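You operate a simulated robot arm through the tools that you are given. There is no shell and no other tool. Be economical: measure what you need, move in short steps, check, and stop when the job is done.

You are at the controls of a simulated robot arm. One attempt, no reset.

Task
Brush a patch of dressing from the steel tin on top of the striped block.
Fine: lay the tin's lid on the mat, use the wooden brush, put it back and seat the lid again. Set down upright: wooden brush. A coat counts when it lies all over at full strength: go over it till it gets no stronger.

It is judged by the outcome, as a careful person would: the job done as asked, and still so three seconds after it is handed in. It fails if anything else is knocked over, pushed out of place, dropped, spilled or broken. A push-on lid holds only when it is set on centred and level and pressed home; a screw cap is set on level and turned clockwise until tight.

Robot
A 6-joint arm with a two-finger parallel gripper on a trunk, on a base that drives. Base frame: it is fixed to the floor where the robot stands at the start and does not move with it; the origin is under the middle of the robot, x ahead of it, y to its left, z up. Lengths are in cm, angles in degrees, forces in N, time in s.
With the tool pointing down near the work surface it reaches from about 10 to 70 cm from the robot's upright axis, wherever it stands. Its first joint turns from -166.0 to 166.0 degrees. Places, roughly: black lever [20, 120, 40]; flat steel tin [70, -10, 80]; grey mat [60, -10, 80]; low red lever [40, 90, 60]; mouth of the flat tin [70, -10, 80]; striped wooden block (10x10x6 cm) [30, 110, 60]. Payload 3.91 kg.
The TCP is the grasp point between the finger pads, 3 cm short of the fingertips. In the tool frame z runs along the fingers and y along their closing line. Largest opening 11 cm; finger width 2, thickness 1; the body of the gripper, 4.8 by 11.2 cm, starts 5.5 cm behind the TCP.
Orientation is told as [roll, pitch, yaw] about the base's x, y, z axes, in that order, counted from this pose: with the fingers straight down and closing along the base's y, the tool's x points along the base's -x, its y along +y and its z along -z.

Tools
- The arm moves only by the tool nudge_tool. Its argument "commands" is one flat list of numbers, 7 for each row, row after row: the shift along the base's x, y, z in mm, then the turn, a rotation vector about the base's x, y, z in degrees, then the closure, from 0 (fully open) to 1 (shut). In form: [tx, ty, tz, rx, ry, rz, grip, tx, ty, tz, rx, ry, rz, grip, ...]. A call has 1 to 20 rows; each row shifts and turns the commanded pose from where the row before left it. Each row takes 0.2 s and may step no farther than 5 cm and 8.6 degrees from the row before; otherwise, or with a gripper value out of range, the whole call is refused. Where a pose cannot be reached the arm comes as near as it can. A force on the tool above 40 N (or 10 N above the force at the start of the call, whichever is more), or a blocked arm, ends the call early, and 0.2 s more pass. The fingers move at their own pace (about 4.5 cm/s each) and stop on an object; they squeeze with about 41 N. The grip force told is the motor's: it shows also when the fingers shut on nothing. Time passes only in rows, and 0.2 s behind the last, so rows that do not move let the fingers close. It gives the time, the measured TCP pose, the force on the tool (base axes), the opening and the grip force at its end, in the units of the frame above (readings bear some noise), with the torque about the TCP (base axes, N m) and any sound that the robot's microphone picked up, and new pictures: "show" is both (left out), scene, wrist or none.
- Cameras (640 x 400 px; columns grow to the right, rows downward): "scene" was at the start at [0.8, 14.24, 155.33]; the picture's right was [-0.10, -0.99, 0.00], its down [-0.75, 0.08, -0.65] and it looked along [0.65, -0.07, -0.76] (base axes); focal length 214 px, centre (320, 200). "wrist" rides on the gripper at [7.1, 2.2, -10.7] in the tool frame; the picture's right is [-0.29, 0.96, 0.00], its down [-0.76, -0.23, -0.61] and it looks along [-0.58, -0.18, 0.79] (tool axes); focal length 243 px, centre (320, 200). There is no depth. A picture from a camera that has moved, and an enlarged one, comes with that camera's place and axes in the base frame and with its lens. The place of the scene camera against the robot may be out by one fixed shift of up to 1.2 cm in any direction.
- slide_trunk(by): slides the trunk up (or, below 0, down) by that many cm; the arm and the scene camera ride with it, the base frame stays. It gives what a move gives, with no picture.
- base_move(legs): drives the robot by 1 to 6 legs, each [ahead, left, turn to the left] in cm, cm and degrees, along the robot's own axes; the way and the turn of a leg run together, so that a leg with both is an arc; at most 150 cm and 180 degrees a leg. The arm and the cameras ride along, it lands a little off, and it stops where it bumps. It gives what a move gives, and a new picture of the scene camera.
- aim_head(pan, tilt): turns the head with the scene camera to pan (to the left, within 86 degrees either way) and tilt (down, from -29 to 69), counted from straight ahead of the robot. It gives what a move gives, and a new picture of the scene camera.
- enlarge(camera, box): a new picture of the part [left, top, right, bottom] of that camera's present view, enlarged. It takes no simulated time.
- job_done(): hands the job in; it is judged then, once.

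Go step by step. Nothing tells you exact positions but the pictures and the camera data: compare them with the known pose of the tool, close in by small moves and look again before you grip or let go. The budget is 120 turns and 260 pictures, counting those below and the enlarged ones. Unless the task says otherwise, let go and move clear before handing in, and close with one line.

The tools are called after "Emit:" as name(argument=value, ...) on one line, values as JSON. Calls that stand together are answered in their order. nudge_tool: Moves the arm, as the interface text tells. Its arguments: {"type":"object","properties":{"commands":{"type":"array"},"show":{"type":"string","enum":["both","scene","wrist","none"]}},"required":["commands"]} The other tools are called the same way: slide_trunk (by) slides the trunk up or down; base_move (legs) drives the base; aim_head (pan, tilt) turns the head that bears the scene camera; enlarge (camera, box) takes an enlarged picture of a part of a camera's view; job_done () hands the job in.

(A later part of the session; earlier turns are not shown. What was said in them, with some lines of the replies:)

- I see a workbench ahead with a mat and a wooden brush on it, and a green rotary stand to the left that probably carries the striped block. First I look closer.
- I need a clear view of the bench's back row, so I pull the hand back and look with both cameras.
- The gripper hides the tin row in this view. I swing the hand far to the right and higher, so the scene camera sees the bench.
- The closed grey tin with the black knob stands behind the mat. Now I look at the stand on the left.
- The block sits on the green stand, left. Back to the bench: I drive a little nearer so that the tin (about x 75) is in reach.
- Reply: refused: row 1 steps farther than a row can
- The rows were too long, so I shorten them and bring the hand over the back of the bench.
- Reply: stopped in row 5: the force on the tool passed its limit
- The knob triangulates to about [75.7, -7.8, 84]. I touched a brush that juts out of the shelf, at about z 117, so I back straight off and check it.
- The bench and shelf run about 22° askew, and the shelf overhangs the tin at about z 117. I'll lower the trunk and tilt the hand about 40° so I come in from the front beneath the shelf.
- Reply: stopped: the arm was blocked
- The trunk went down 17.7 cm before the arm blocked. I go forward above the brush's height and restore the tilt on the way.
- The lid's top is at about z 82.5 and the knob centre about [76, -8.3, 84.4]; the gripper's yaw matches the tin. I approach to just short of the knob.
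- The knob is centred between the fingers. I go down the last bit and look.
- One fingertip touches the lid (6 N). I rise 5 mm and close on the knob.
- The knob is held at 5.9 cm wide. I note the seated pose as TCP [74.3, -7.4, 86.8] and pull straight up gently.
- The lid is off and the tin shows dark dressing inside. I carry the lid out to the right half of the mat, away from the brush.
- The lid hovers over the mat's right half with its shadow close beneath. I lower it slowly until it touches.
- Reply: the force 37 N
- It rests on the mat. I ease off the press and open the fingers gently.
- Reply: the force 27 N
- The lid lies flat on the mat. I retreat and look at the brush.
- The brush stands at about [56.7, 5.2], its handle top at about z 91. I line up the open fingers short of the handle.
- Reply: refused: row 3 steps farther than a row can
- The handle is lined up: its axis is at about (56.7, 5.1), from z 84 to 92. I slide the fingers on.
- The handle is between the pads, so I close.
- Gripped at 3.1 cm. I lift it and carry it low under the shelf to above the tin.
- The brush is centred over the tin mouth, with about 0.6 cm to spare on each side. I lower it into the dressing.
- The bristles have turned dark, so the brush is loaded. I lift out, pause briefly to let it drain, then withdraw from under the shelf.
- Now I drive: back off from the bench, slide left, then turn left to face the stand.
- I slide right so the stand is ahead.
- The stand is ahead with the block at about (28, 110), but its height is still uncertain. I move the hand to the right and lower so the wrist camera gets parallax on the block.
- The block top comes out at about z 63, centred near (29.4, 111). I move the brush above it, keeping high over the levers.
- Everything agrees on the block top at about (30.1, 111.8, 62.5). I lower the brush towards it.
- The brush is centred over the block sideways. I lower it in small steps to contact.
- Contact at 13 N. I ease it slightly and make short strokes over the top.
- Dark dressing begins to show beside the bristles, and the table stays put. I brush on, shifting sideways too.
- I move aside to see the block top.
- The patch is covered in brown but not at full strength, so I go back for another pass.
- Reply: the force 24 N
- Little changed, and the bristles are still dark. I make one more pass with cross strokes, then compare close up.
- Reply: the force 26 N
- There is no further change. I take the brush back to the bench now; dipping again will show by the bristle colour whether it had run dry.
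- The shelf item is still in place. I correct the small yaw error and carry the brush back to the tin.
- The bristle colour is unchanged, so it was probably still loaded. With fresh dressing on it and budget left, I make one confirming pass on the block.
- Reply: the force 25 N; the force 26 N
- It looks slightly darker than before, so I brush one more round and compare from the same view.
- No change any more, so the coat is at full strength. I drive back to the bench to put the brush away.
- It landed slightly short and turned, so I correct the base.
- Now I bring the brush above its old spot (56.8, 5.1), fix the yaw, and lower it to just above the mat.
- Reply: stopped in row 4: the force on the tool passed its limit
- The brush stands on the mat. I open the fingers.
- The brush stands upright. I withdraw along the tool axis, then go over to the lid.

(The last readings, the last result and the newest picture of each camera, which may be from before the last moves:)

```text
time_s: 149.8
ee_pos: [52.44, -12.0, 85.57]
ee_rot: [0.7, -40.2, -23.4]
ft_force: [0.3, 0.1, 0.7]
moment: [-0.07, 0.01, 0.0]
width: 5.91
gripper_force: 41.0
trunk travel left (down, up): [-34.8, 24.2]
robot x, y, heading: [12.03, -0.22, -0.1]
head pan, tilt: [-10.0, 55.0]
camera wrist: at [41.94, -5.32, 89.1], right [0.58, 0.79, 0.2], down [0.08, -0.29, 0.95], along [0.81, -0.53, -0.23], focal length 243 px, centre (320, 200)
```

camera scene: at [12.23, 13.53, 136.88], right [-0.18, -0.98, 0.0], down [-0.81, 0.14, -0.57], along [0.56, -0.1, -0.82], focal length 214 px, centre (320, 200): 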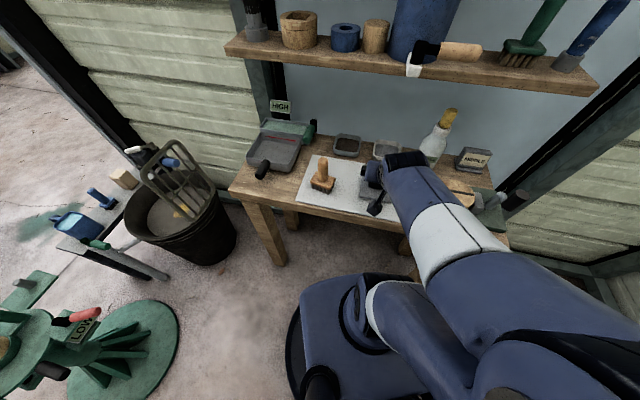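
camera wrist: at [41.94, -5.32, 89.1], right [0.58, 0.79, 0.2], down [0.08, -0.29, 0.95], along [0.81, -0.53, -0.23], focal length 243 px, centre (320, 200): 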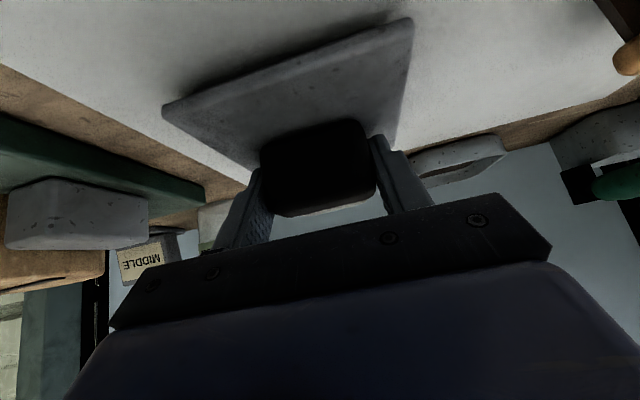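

The knob is gripped again. I lift the lid and carry it back by the same path to above the tin.

Emit:
nudge_tool(commands=[0, 0, 30, 0, 0, 0, 1, 0, 0, 30, 0, 0, 0, 1, 0, 0, 27, 0, 0, 0, 1, 36, 7.5, 0, 0, 0, 0, 1, 36, 7.5, 0, 0, 0, 0, 1, 36, 7.5, 0, 0, 0, 0, 1, 36, 7.5, 0, 0, 0, 0, 1, 37, 8, -5, 0, 0, 0, 1, 37, 8, -5, 0, 0, 0, 1, 0, 0, 0, 0, 0, 0, 1])

Emit:
enlarge(camera="wrist", box=[140, 0, 440, 160])

Emit:
enlarge(camera="scene", box=[300, 90, 420, 180])

```text
time_s: 152.0
ee_pos: [74.15, -7.46, 93.19]
ee_rot: [0.6, -40.3, -23.4]
ft_force: [0.4, 0.1, -0.9]
moment: [0.03, 0.02, 0.01]
width: 5.97
gripper_force: 40.7
trunk travel left (down, up): [-34.8, 24.2]
robot x, y, heading: [12.23, -0.37, 0.1]
head pan, tilt: [-10.0, 55.0]
camera scene: at [12.26, 13.53, 136.88], right [-0.17, -0.98, 0.0], down [-0.81, 0.14, -0.57], along [0.56, -0.1, -0.82], focal length 214 px, centre (320, 200)
camera wrist: at [63.8, -0.65, 96.85], right [0.58, 0.79, 0.2], down [0.08, -0.29, 0.95], along [0.81, -0.53, -0.23], focal length 243 px, centre (320, 200)
```

scene: 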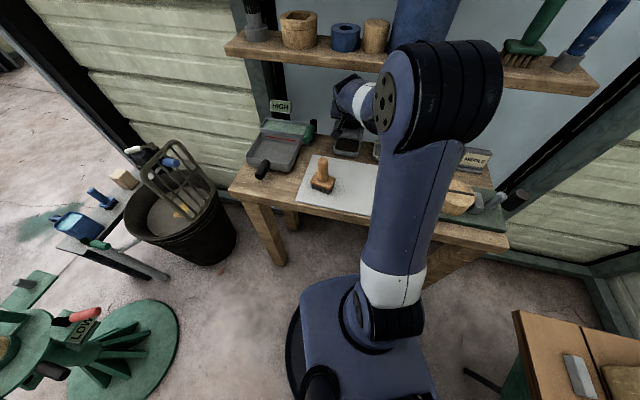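
wrist: 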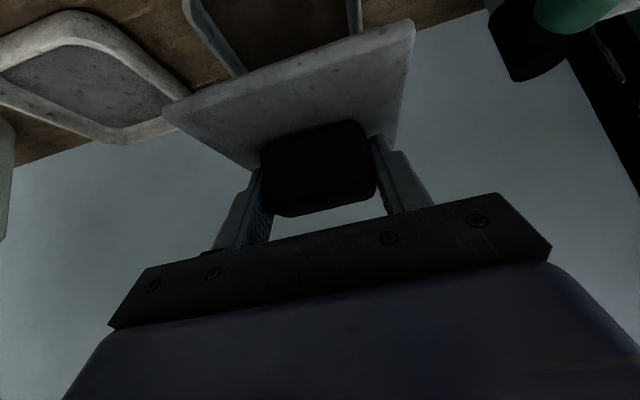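

```text
2.13 times, centred on (290, 80) of wrist
camera zoom: at [63.8, -0.65, 96.85], right [0.58, 0.79, 0.2], down [0.08, -0.29, 0.95], along [0.81, -0.53, -0.23], focal length 518 px, centre (384, 456)
```

zoom: 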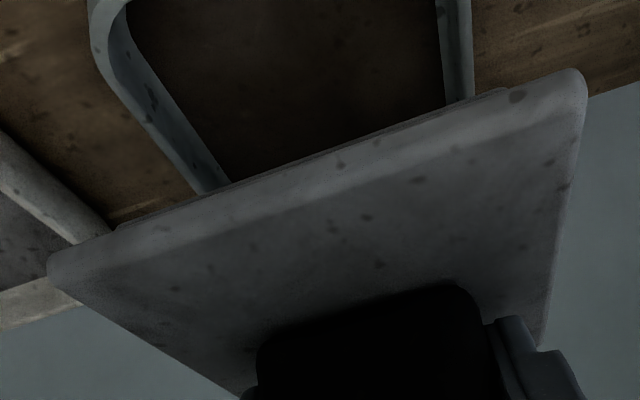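

```text
4.44 times, centred on (360, 135) of scene
camera zoom: at [12.26, 13.53, 136.88], right [-0.17, -0.98, 0.0], down [-0.81, 0.14, -0.57], along [0.56, -0.1, -0.82], focal length 953 px, centre (142, 489)
```

zoom: 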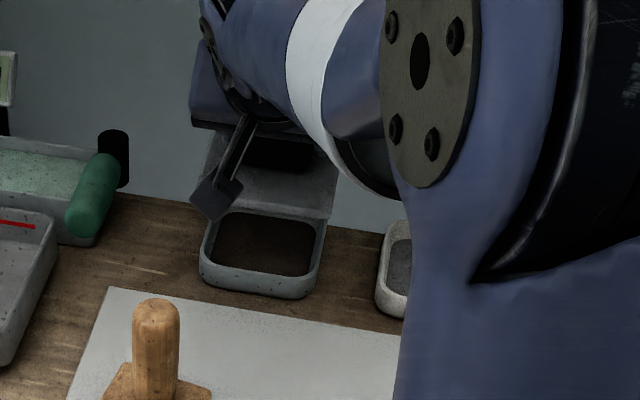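

Emit:
nudge_tool(commands=[1, 0, -16, 0, 0, 0, 1, 0, 0, -16, 0, 0, 0, 1, 0, 0, 0, 0, 0, 0, 1], show="wrist")

Emit:
enlarge(camera="scene", box=[300, 90, 420, 180])

```text
time_s: 152.8
ee_pos: [74.16, -7.49, 89.84]
ee_rot: [0.7, -40.2, -23.5]
ft_force: [-0.1, 0.3, -1.7]
moment: [0.02, 0.0, -0.01]
width: 5.93
gripper_force: 41.0
trunk travel left (down, up): [-34.8, 24.2]
robot x, y, heading: [11.94, -0.11, -0.1]
head pan, tilt: [-10.0, 55.0]
camera wrist: at [63.81, -0.74, 93.47], right [0.58, 0.79, 0.2], down [0.08, -0.29, 0.95], along [0.81, -0.53, -0.23], focal length 243 px, centre (320, 200)
```

wrist: 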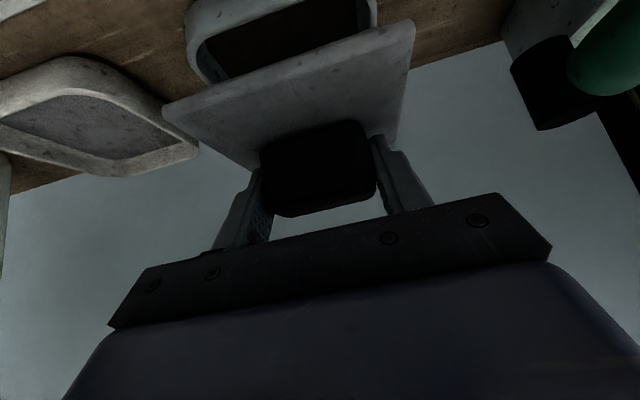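

```text
4.44 times, centred on (360, 135) of scene
camera zoom: at [12.25, 13.53, 136.88], right [-0.18, -0.98, 0.0], down [-0.81, 0.14, -0.57], along [0.56, -0.1, -0.82], focal length 953 px, centre (142, 489)
```

zoom: 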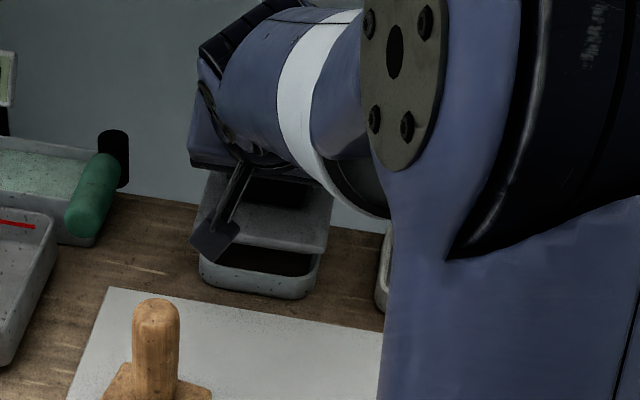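

The lid sits over the mouth almost as at removal, a couple of millimetres too near. I shift it slightly and lower it gently onto the rim.

Emit:
nudge_tool(commands=[2.3, 0.3, -10, 0, 0, 0, 1, 0, 0, -8, 0, 0, 0, 1, 0, 0, 0, 0, 0, 0, 1], show="wrist")

Emit:
enlarge(camera="wrist", box=[140, 0, 440, 160])

Emit:
enlarge(camera="scene", box=[325, 110, 385, 170])

```text
time_s: 153.6
ee_pos: [74.54, -7.44, 88.14]
ee_rot: [0.6, -40.2, -23.4]
ft_force: [-0.3, -0.1, -1.5]
moment: [-0.02, -0.02, -0.03]
width: 5.93
gripper_force: 41.2
trunk travel left (down, up): [-34.8, 24.2]
robot x, y, heading: [11.97, -0.48, -0.1]
head pan, tilt: [-10.0, 55.0]
camera wrist: at [64.07, -0.7, 91.64], right [0.58, 0.79, 0.2], down [0.08, -0.29, 0.95], along [0.81, -0.53, -0.23], focal length 243 px, centre (320, 200)
```

wrist: 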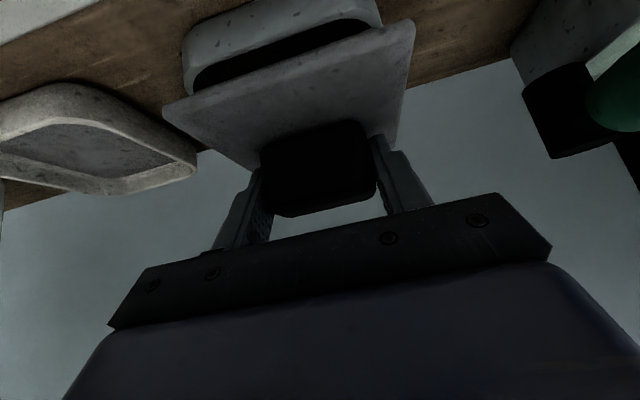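

```text
2.13 times, centred on (290, 80) of wrist
camera zoom: at [64.07, -0.7, 91.64], right [0.58, 0.79, 0.2], down [0.08, -0.29, 0.95], along [0.81, -0.53, -0.23], focal length 518 px, centre (384, 456)
```

zoom: 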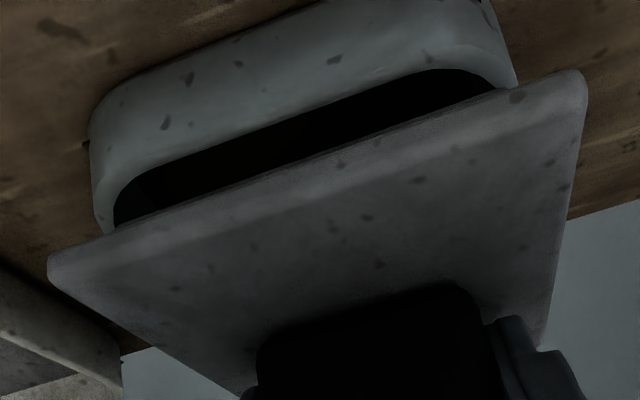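

```text
6.67 times, centred on (355, 140) of scene
camera zoom: at [12.24, 13.53, 136.88], right [-0.18, -0.98, 0.0], down [-0.81, 0.14, -0.57], along [0.56, -0.1, -0.82], focal length 1430 px, centre (87, 600)
```

zoom: 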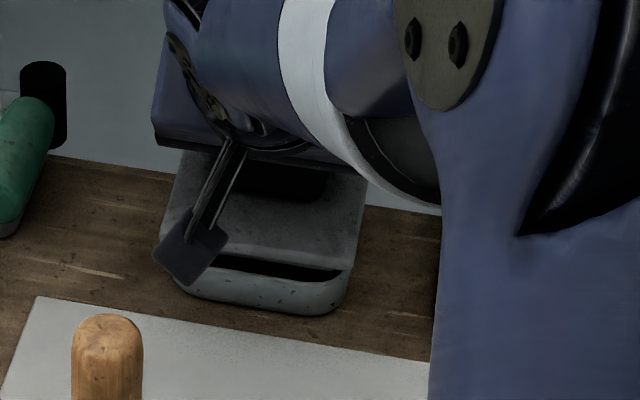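

The lid hangs in the grip just as when I took it off, so it should seat at TCP (74.35, -7.4, 86.8). I correct by 1.5 mm and lower it.

Emit:
nudge_tool(commands=[-1.5, 0.4, -4, 0, 0, 0, 1, 0, 0, -4, 0, 0, 0, 1, 0, 0, -3, 0, 0, 0, 1, 0, 0, 0, 0, 0, 0, 1], show="wrist")

```text
time_s: 154.6
ee_pos: [74.44, -7.34, 87.48]
ee_rot: [0.9, -40.6, -23.6]
ft_force: [-1.7, -3.4, 26.9]
moment: [0.89, -0.48, 0.15]
width: 5.95
gripper_force: 41.3
trunk travel left (down, up): [-34.8, 24.2]
robot x, y, heading: [12.12, -0.25, -0.4]
head pan, tilt: [-10.0, 55.0]
camera wrist: at [63.89, -0.68, 90.9], right [0.57, 0.79, 0.2], down [0.07, -0.29, 0.95], along [0.82, -0.53, -0.22], focal length 243 px, centre (320, 200)
```

wrist: 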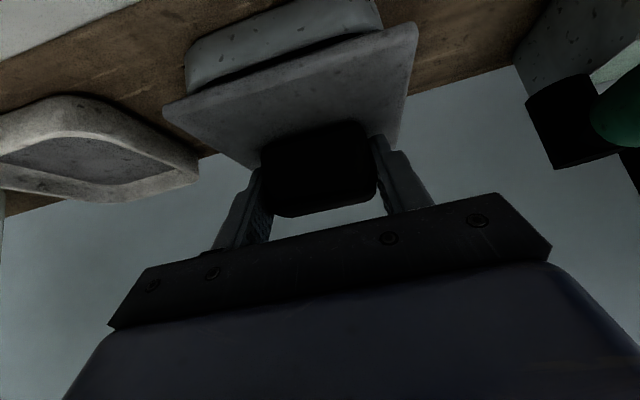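

It touches about 6 mm high, and the moment points to the left side catching. I lift slightly, shift 1.5 mm right, and try again with light force.

Emit:
nudge_tool(commands=[0, 0, 9, 0, 0, 0, 1, -0.6, -1.4, 0, 0, 0, 0, 1, 0, 0, -3, 0, 0, 0, 1, 0, 0, -3, 0, 0, 0, 1, 0, 0, -2, 0, 0, 0, 1, 0, 0, 0, 0, 0, 0, 1], show="none")

```text
time_s: 156.0
ee_pos: [74.22, -7.42, 87.48]
ee_rot: [1.0, -40.7, -23.6]
ft_force: [-6.7, 0.9, 29.7]
moment: [0.18, 0.18, -0.04]
width: 5.96
gripper_force: 41.1
trunk travel left (down, up): [-34.8, 24.2]
robot x, y, heading: [11.89, -0.29, -0.2]
head pan, tilt: [-10.0, 55.0]
```

Emit:
enlarge(camera="wrist", box=[140, 0, 440, 160])

Emit:
enlarge(camera="scene", box=[325, 110, 385, 170])

```text
2.13 times, centred on (290, 80) of wrist
camera zoom: at [63.78, -0.73, 90.96], right [0.58, 0.79, 0.2], down [0.07, -0.29, 0.95], along [0.81, -0.53, -0.23], focal length 518 px, centre (384, 456)
```

zoom: 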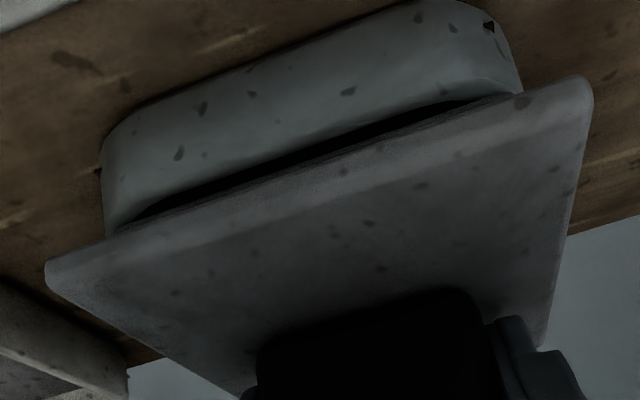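

```text
6.67 times, centred on (355, 140) of scene
camera zoom: at [11.93, 13.57, 136.91], right [-0.18, -0.98, 0.0], down [-0.81, 0.14, -0.58], along [0.57, -0.1, -0.82], focal length 1430 px, centre (87, 600)
```

zoom: 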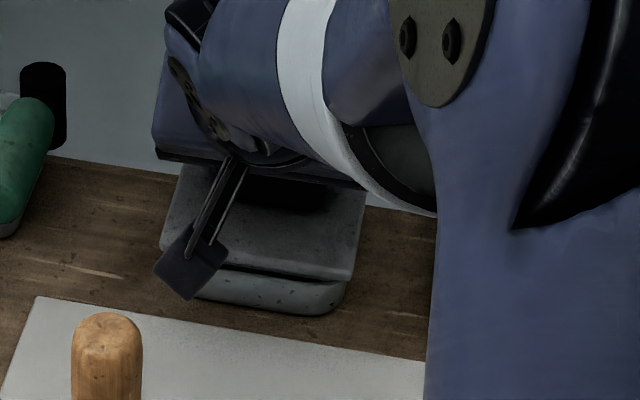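

The lid is level and well aligned, so this may simply be the push fit's resistance. I press on in small steps.

Emit:
nudge_tool(commands=[-0.5, 0.2, -1, 0, 0, 0, 1, 0, 0, -1, 0, 0, 0, 1, 0, 0, -1, 0, 0, 0, 1, 0, 0, -1, 0, 0, 0, 1, 0, 0, 0, 0, 0, 0, 1], show="wrist")

```text
time_s: 157.2
ee_pos: [74.14, -7.5, 87.23]
ee_rot: [1.1, -40.9, -23.7]
ft_force: [2.3, -4.2, 37.4]
moment: [1.24, -1.24, -0.21]
width: 5.98
gripper_force: 40.6
trunk travel left (down, up): [-34.8, 24.2]
robot x, y, heading: [11.7, -0.31, -0.0]
head pan, tilt: [-10.0, 55.0]
camera wrist: at [63.75, -0.78, 90.6], right [0.57, 0.79, 0.2], down [0.07, -0.29, 0.95], along [0.82, -0.53, -0.22], focal length 243 px, centre (320, 200)
```

wrist: 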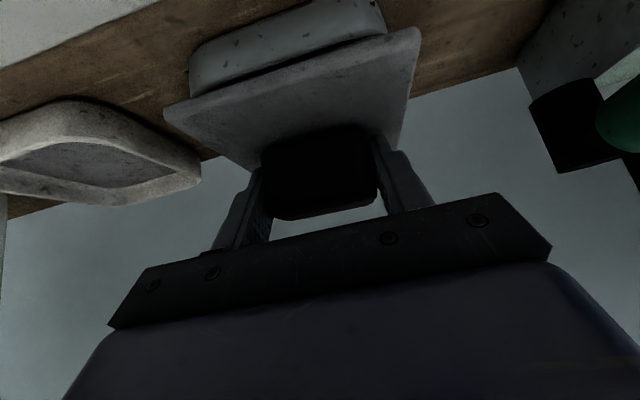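

Emit:
nudge_tool(commands=[0, 0, 8, 0, 0, 0, 1, -0.5, -1.2, 3, 0, 0, 0, 1, 0, 0, -4, 0, 0, 0, 1, 0, 0, -3, 0, 0, 0, 1, 0, 0, -2, 0, 0, 0, 1, 0, 0, 0, 0, 0, 0, 1], show="none")

```text
time_s: 158.6
ee_pos: [74.03, -7.67, 86.97]
ee_rot: [0.7, -40.2, -23.4]
ft_force: [14.2, -6.1, 4.1]
moment: [0.02, -0.53, -0.72]
width: 5.95
gripper_force: 41.2
trunk travel left (down, up): [-34.8, 24.2]
robot x, y, heading: [12.04, -0.54, -0.1]
head pan, tilt: [-10.0, 55.0]
```

The plug has slipped in (z 86.97, only 4 N vertical). The sideways force says to go slightly inward, so I shift about 1 mm and press home.

Emit:
nudge_tool(commands=[1.4, -0.6, 0, 0, 0, 0, 1, 0, 0, -2, 0, 0, 0, 1, 0, 0, -2, 0, 0, 0, 1, 0, 0, -2, 0, 0, 0, 1, 0, 0, 0, 0, 0, 0, 1], show="wrist")

Emit:
enlarge(camera="wrist", box=[140, 0, 440, 160])

```text
time_s: 159.8
ee_pos: [74.09, -7.6, 86.4]
ee_rot: [0.6, -40.3, -23.4]
ft_force: [2.1, -1.2, 14.4]
moment: [-0.29, 0.68, -0.41]
width: 5.96
gripper_force: 40.7
trunk travel left (down, up): [-34.8, 24.2]
robot x, y, heading: [12.05, -0.27, -0.1]
head pan, tilt: [-10.0, 55.0]
camera wrist: at [63.65, -0.9, 89.99], right [0.58, 0.79, 0.2], down [0.08, -0.29, 0.95], along [0.81, -0.53, -0.23], focal length 243 px, centre (320, 200)
```

wrist: 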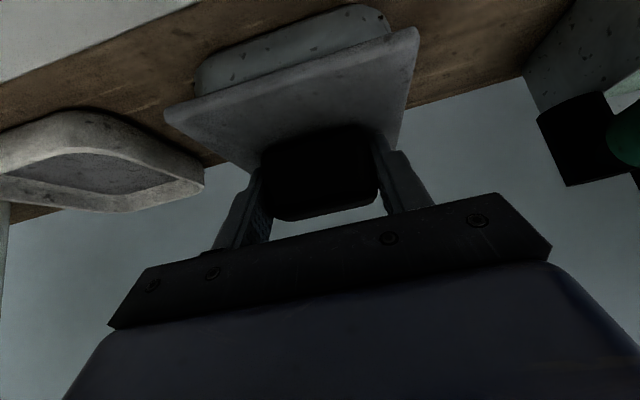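

```text
2.13 times, centred on (290, 80) of wrist
camera zoom: at [63.65, -0.9, 89.99], right [0.58, 0.79, 0.2], down [0.08, -0.29, 0.95], along [0.81, -0.53, -0.23], focal length 518 px, centre (384, 456)
```

zoom: 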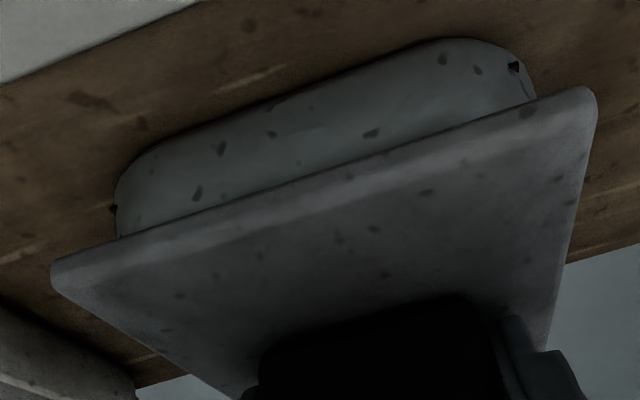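

The gap is closed. I press firmly once to seat it home.

Emit:
nudge_tool(commands=[0, 0, -2, 0, 0, 0, 1, 0, 0, -2, 0, 0, 0, 1, 0, 0, -1, 0, 0, 0, 1, 0, 0, 0, 0, 0, 0, 1], show="none")

```text
time_s: 160.8
ee_pos: [74.14, -7.48, 86.34]
ee_rot: [0.8, -40.7, -23.4]
ft_force: [-1.4, 0.2, 37.5]
moment: [-1.6, 0.67, -0.44]
width: 5.95
gripper_force: 41.3
trunk travel left (down, up): [-34.8, 24.2]
robot x, y, heading: [12.19, -0.69, -0.2]
head pan, tilt: [-10.0, 55.0]
```

It is at a hard stop at 37 N. I unload, open, back off and inspect.

Emit:
nudge_tool(commands=[0, 0, 5, 0, 0, 0, 1, 0, 0, 3, 0, 0, 0, 1], show="none")

```text
time_s: 161.4
ee_pos: [74.24, -7.65, 86.33]
ee_rot: [0.7, -40.0, -23.5]
ft_force: [8.1, -1.5, 5.7]
moment: [-0.8, -0.64, -0.14]
width: 5.96
gripper_force: 41.1
trunk travel left (down, up): [-34.8, 24.2]
robot x, y, heading: [12.2, -0.28, -0.3]
head pan, tilt: [-10.0, 55.0]
```

Emit:
nudge_tool(commands=[0, 0, 0, 0, 0, 0, 0.4, 0, 0, 0, 0, 0, 0, 0.2, 0, 0, 0, 0, 0, 0, 0.1, 0, 0, 3, 0, 0, 0, 0.1, -19, 8, 25, 0, 0, 0, 0.1, -19, 8, 25, 0, 0, 0, 0.1, -20, 8, 0, 0, 0, 0, 0.1, 0, 0, 0, 0, 0, 0, 0.1])

Emit:
enlarge(camera="wrist", box=[220, 20, 420, 150])

Emit:
enlarge(camera="scene", box=[325, 110, 385, 170])

```text
time_s: 163.2
ee_pos: [68.31, -5.12, 92.16]
ee_rot: [0.7, -40.3, -23.5]
ft_force: [0.3, -0.3, 0.4]
moment: [-0.01, 0.0, 0.06]
width: 9.9
gripper_force: 0.1
trunk travel left (down, up): [-34.8, 24.2]
robot x, y, heading: [11.89, -0.51, -0.2]
head pan, tilt: [-10.0, 55.0]
camera scene: at [12.21, 13.53, 136.88], right [-0.18, -0.98, 0.0], down [-0.81, 0.14, -0.57], along [0.56, -0.1, -0.82], focal length 214 px, centre (320, 200)
camera wrist: at [57.86, 1.62, 95.7], right [0.58, 0.79, 0.2], down [0.08, -0.29, 0.95], along [0.81, -0.53, -0.23], focal length 243 px, centre (320, 200)
```

scene: 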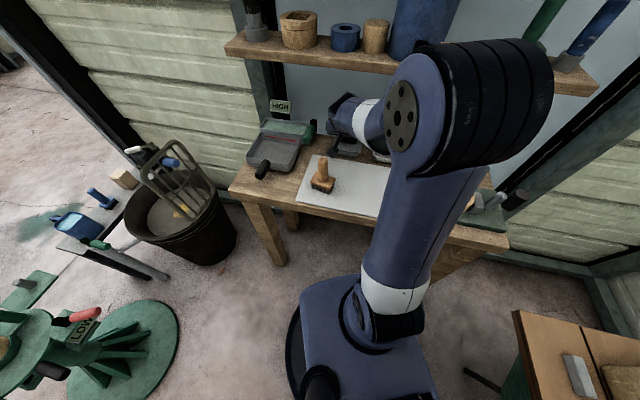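
wrist: 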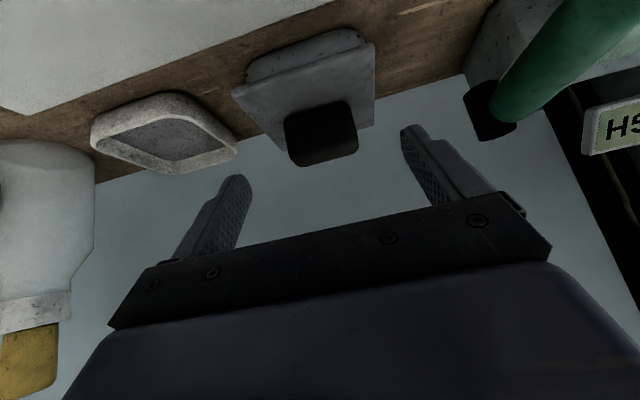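

```text
3.08 times, centred on (320, 85) of wrist
camera zoom: at [57.86, 1.62, 95.7], right [0.58, 0.79, 0.2], down [0.08, -0.29, 0.95], along [0.81, -0.53, -0.23], focal length 746 px, centre (320, 554)
```

zoom: 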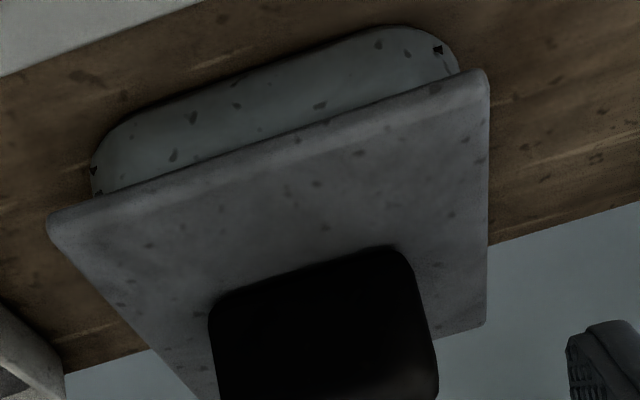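

```text
6.67 times, centred on (355, 140) of scene
camera zoom: at [12.21, 13.53, 136.88], right [-0.18, -0.98, 0.0], down [-0.81, 0.14, -0.57], along [0.56, -0.1, -0.82], focal length 1430 px, centre (87, 600)
```

zoom: 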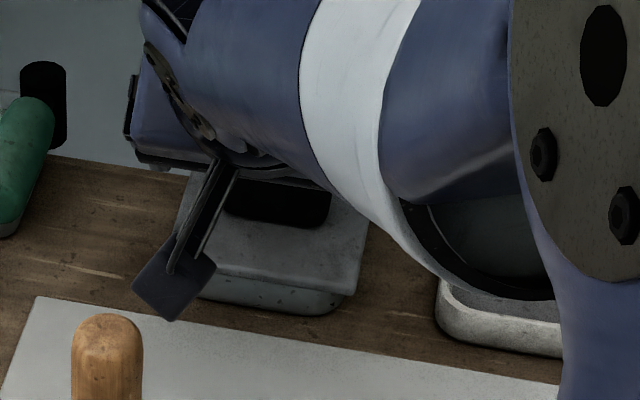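

The lid sits flat with no gap. To be sure it is home, I close the fingers and press down on the middle of the knob.

Emit:
nudge_tool(commands=[0, 0, 5, 0, 0, 0, 1, 27, -11, 0, 0, 0, 0, 1, 26, -11, 0, 0, 0, 0, 1, 0, 0, 0, 0, 0, 0, 1, 0, 0, 0, 0, 0, 0, 1, 0, 0, -10, 0, 0, 0, 1, 0, 0, -10, 0, 0, 0, 1, 0, 0, -5, 0, 0, 0, 1, 0, 0, -3, 0, 0, 0, 1, 0, 0, 0, 0, 0, 0, 1], show="wrist")

```text
time_s: 165.3
ee_pos: [74.03, -7.38, 90.42]
ee_rot: [1.2, -41.3, -23.7]
ft_force: [2.6, -1.0, 11.8]
moment: [-0.07, -0.23, -0.1]
width: 0.02
gripper_force: 37.7
trunk travel left (down, up): [-34.8, 24.2]
robot x, y, heading: [11.93, 0.16, -0.1]
head pan, tilt: [-10.0, 55.0]
stopped in row 10: the force on the tool passed its limit (the readings are from after the stop); the commanded pose is now the measured one
camera wrist: at [63.51, -0.75, 93.81], right [0.57, 0.79, 0.21], down [0.06, -0.29, 0.95], along [0.82, -0.53, -0.21], focal length 243 px, centre (320, 200)
```

wrist: 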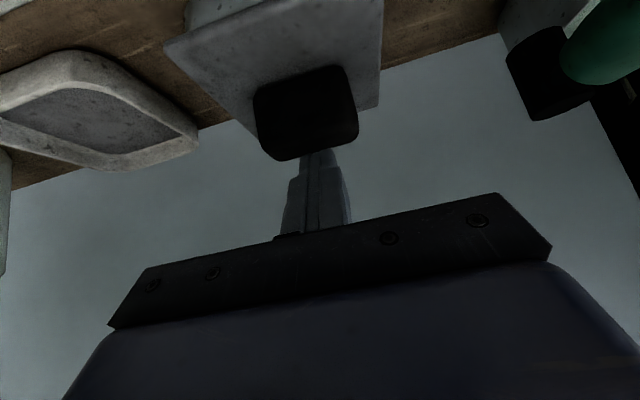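

It took over 40 N at the knob's middle without sinking, so the lid is home. I lift off, withdraw and check everything.

Emit:
nudge_tool(commands=[0, 0, 20, 0, 0, 0, 1, -37, 15, 0, 0, 0, 0, 1, -37, 15, 5, 0, 0, 0, 1, -37, 13, 10, 0, 0, 0, 1, -40, 0, 20, 0, 0, 0, 1, -40, 0, 20, 0, 0, 0, 1, -20, -40, 10, 0, 0, 0, 1, 0, -45, 10, 0, 0, 0, 1, 0, -45, 0, 0, 0, 0, 1, 0, 0, 0, 0, 0, 0, 1])

Emit:
enlarge(camera="scene", box=[290, 100, 450, 220])

```text
time_s: 167.5
ee_pos: [52.81, -16.14, 99.66]
ee_rot: [1.0, -40.9, -23.6]
ft_force: [0.0, -0.6, 0.0]
moment: [0.0, -0.01, -0.03]
width: 0.01
gripper_force: 37.7
trunk travel left (down, up): [-34.8, 24.2]
robot x, y, heading: [12.09, -0.16, -0.2]
head pan, tilt: [-10.0, 55.0]
camera scene: at [12.23, 13.51, 136.88], right [-0.18, -0.98, 0.0], down [-0.81, 0.14, -0.57], along [0.56, -0.1, -0.82], focal length 214 px, centre (320, 200)
camera wrist: at [42.33, -9.48, 103.1], right [0.57, 0.79, 0.2], down [0.07, -0.29, 0.95], along [0.82, -0.53, -0.22], focal length 243 px, centre (320, 200)
```

scene: 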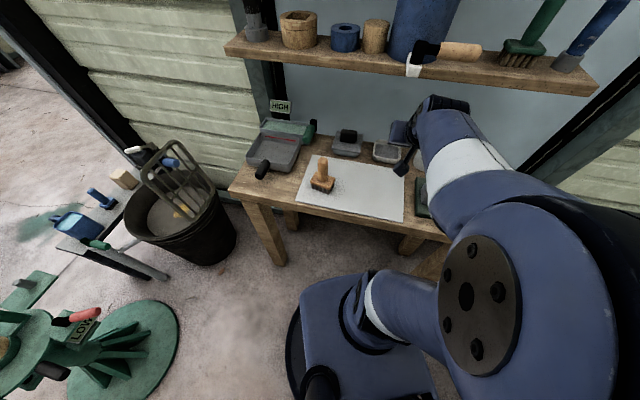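
wrist: 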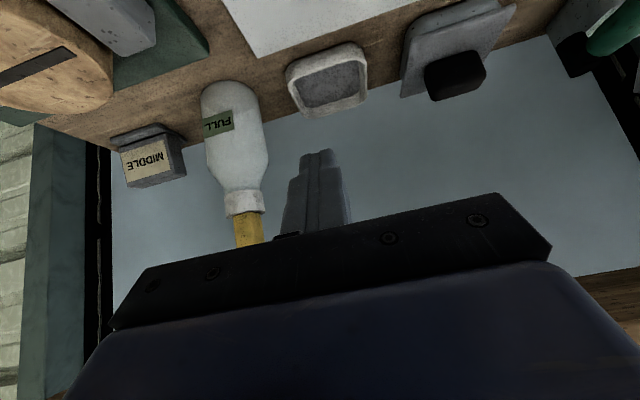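

```text
3.33 times, centred on (370, 160) of scene
camera zoom: at [12.23, 13.51, 136.88], right [-0.18, -0.98, 0.0], down [-0.81, 0.14, -0.57], along [0.56, -0.1, -0.82], focal length 715 px, centre (153, 333)
```

zoom: 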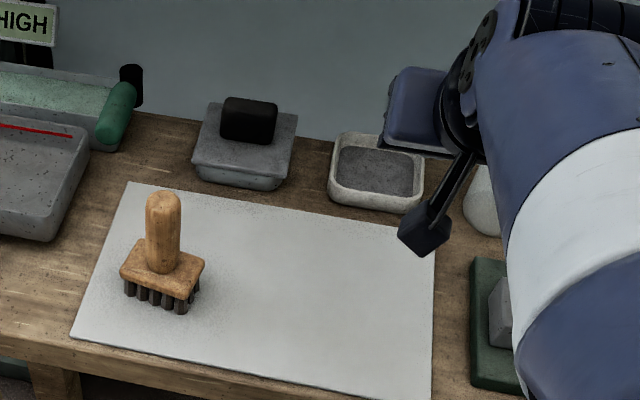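

Emit:
enlarge(camera="scene", box=[330, 118, 370, 153])

Emit:
enlarge(camera="wrist", box=[380, 0, 540, 110])

```text
11.43 times, centred on (350, 136) of scene
camera zoom: at [12.23, 13.51, 136.88], right [-0.18, -0.98, 0.0], down [-0.81, 0.14, -0.57], along [0.56, -0.1, -0.82], focal length 2451 px, centre (-23, 937)
```

zoom: 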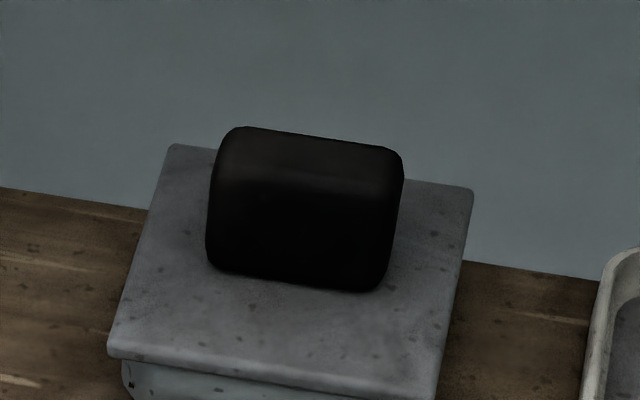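

```text
3.64 times, centred on (460, 55) of wrist
camera zoom: at [42.33, -9.48, 103.1], right [0.57, 0.79, 0.2], down [0.07, -0.29, 0.95], along [0.82, -0.53, -0.22], focal length 882 px, centre (-189, 727)
```

zoom: 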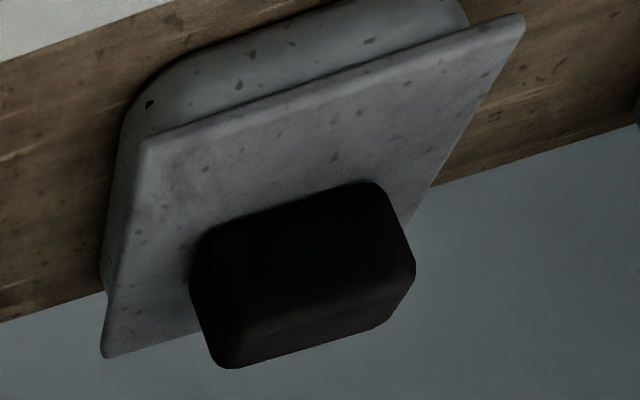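

The lid sits flat and centred on the tin, the brush stands upright on the mat, and the coat on the block stopped getting stronger. The hand is empty and clear, so I hand it in.

Emit:
job_done()

```text
The job is handed in.
```

The patch on the striped block is brushed until it got no stronger, the brush is back upright on the mat, and the lid is pressed home on the tin. Early on I bumped a brush jutting from the shelf; it looked still in place when I checked.
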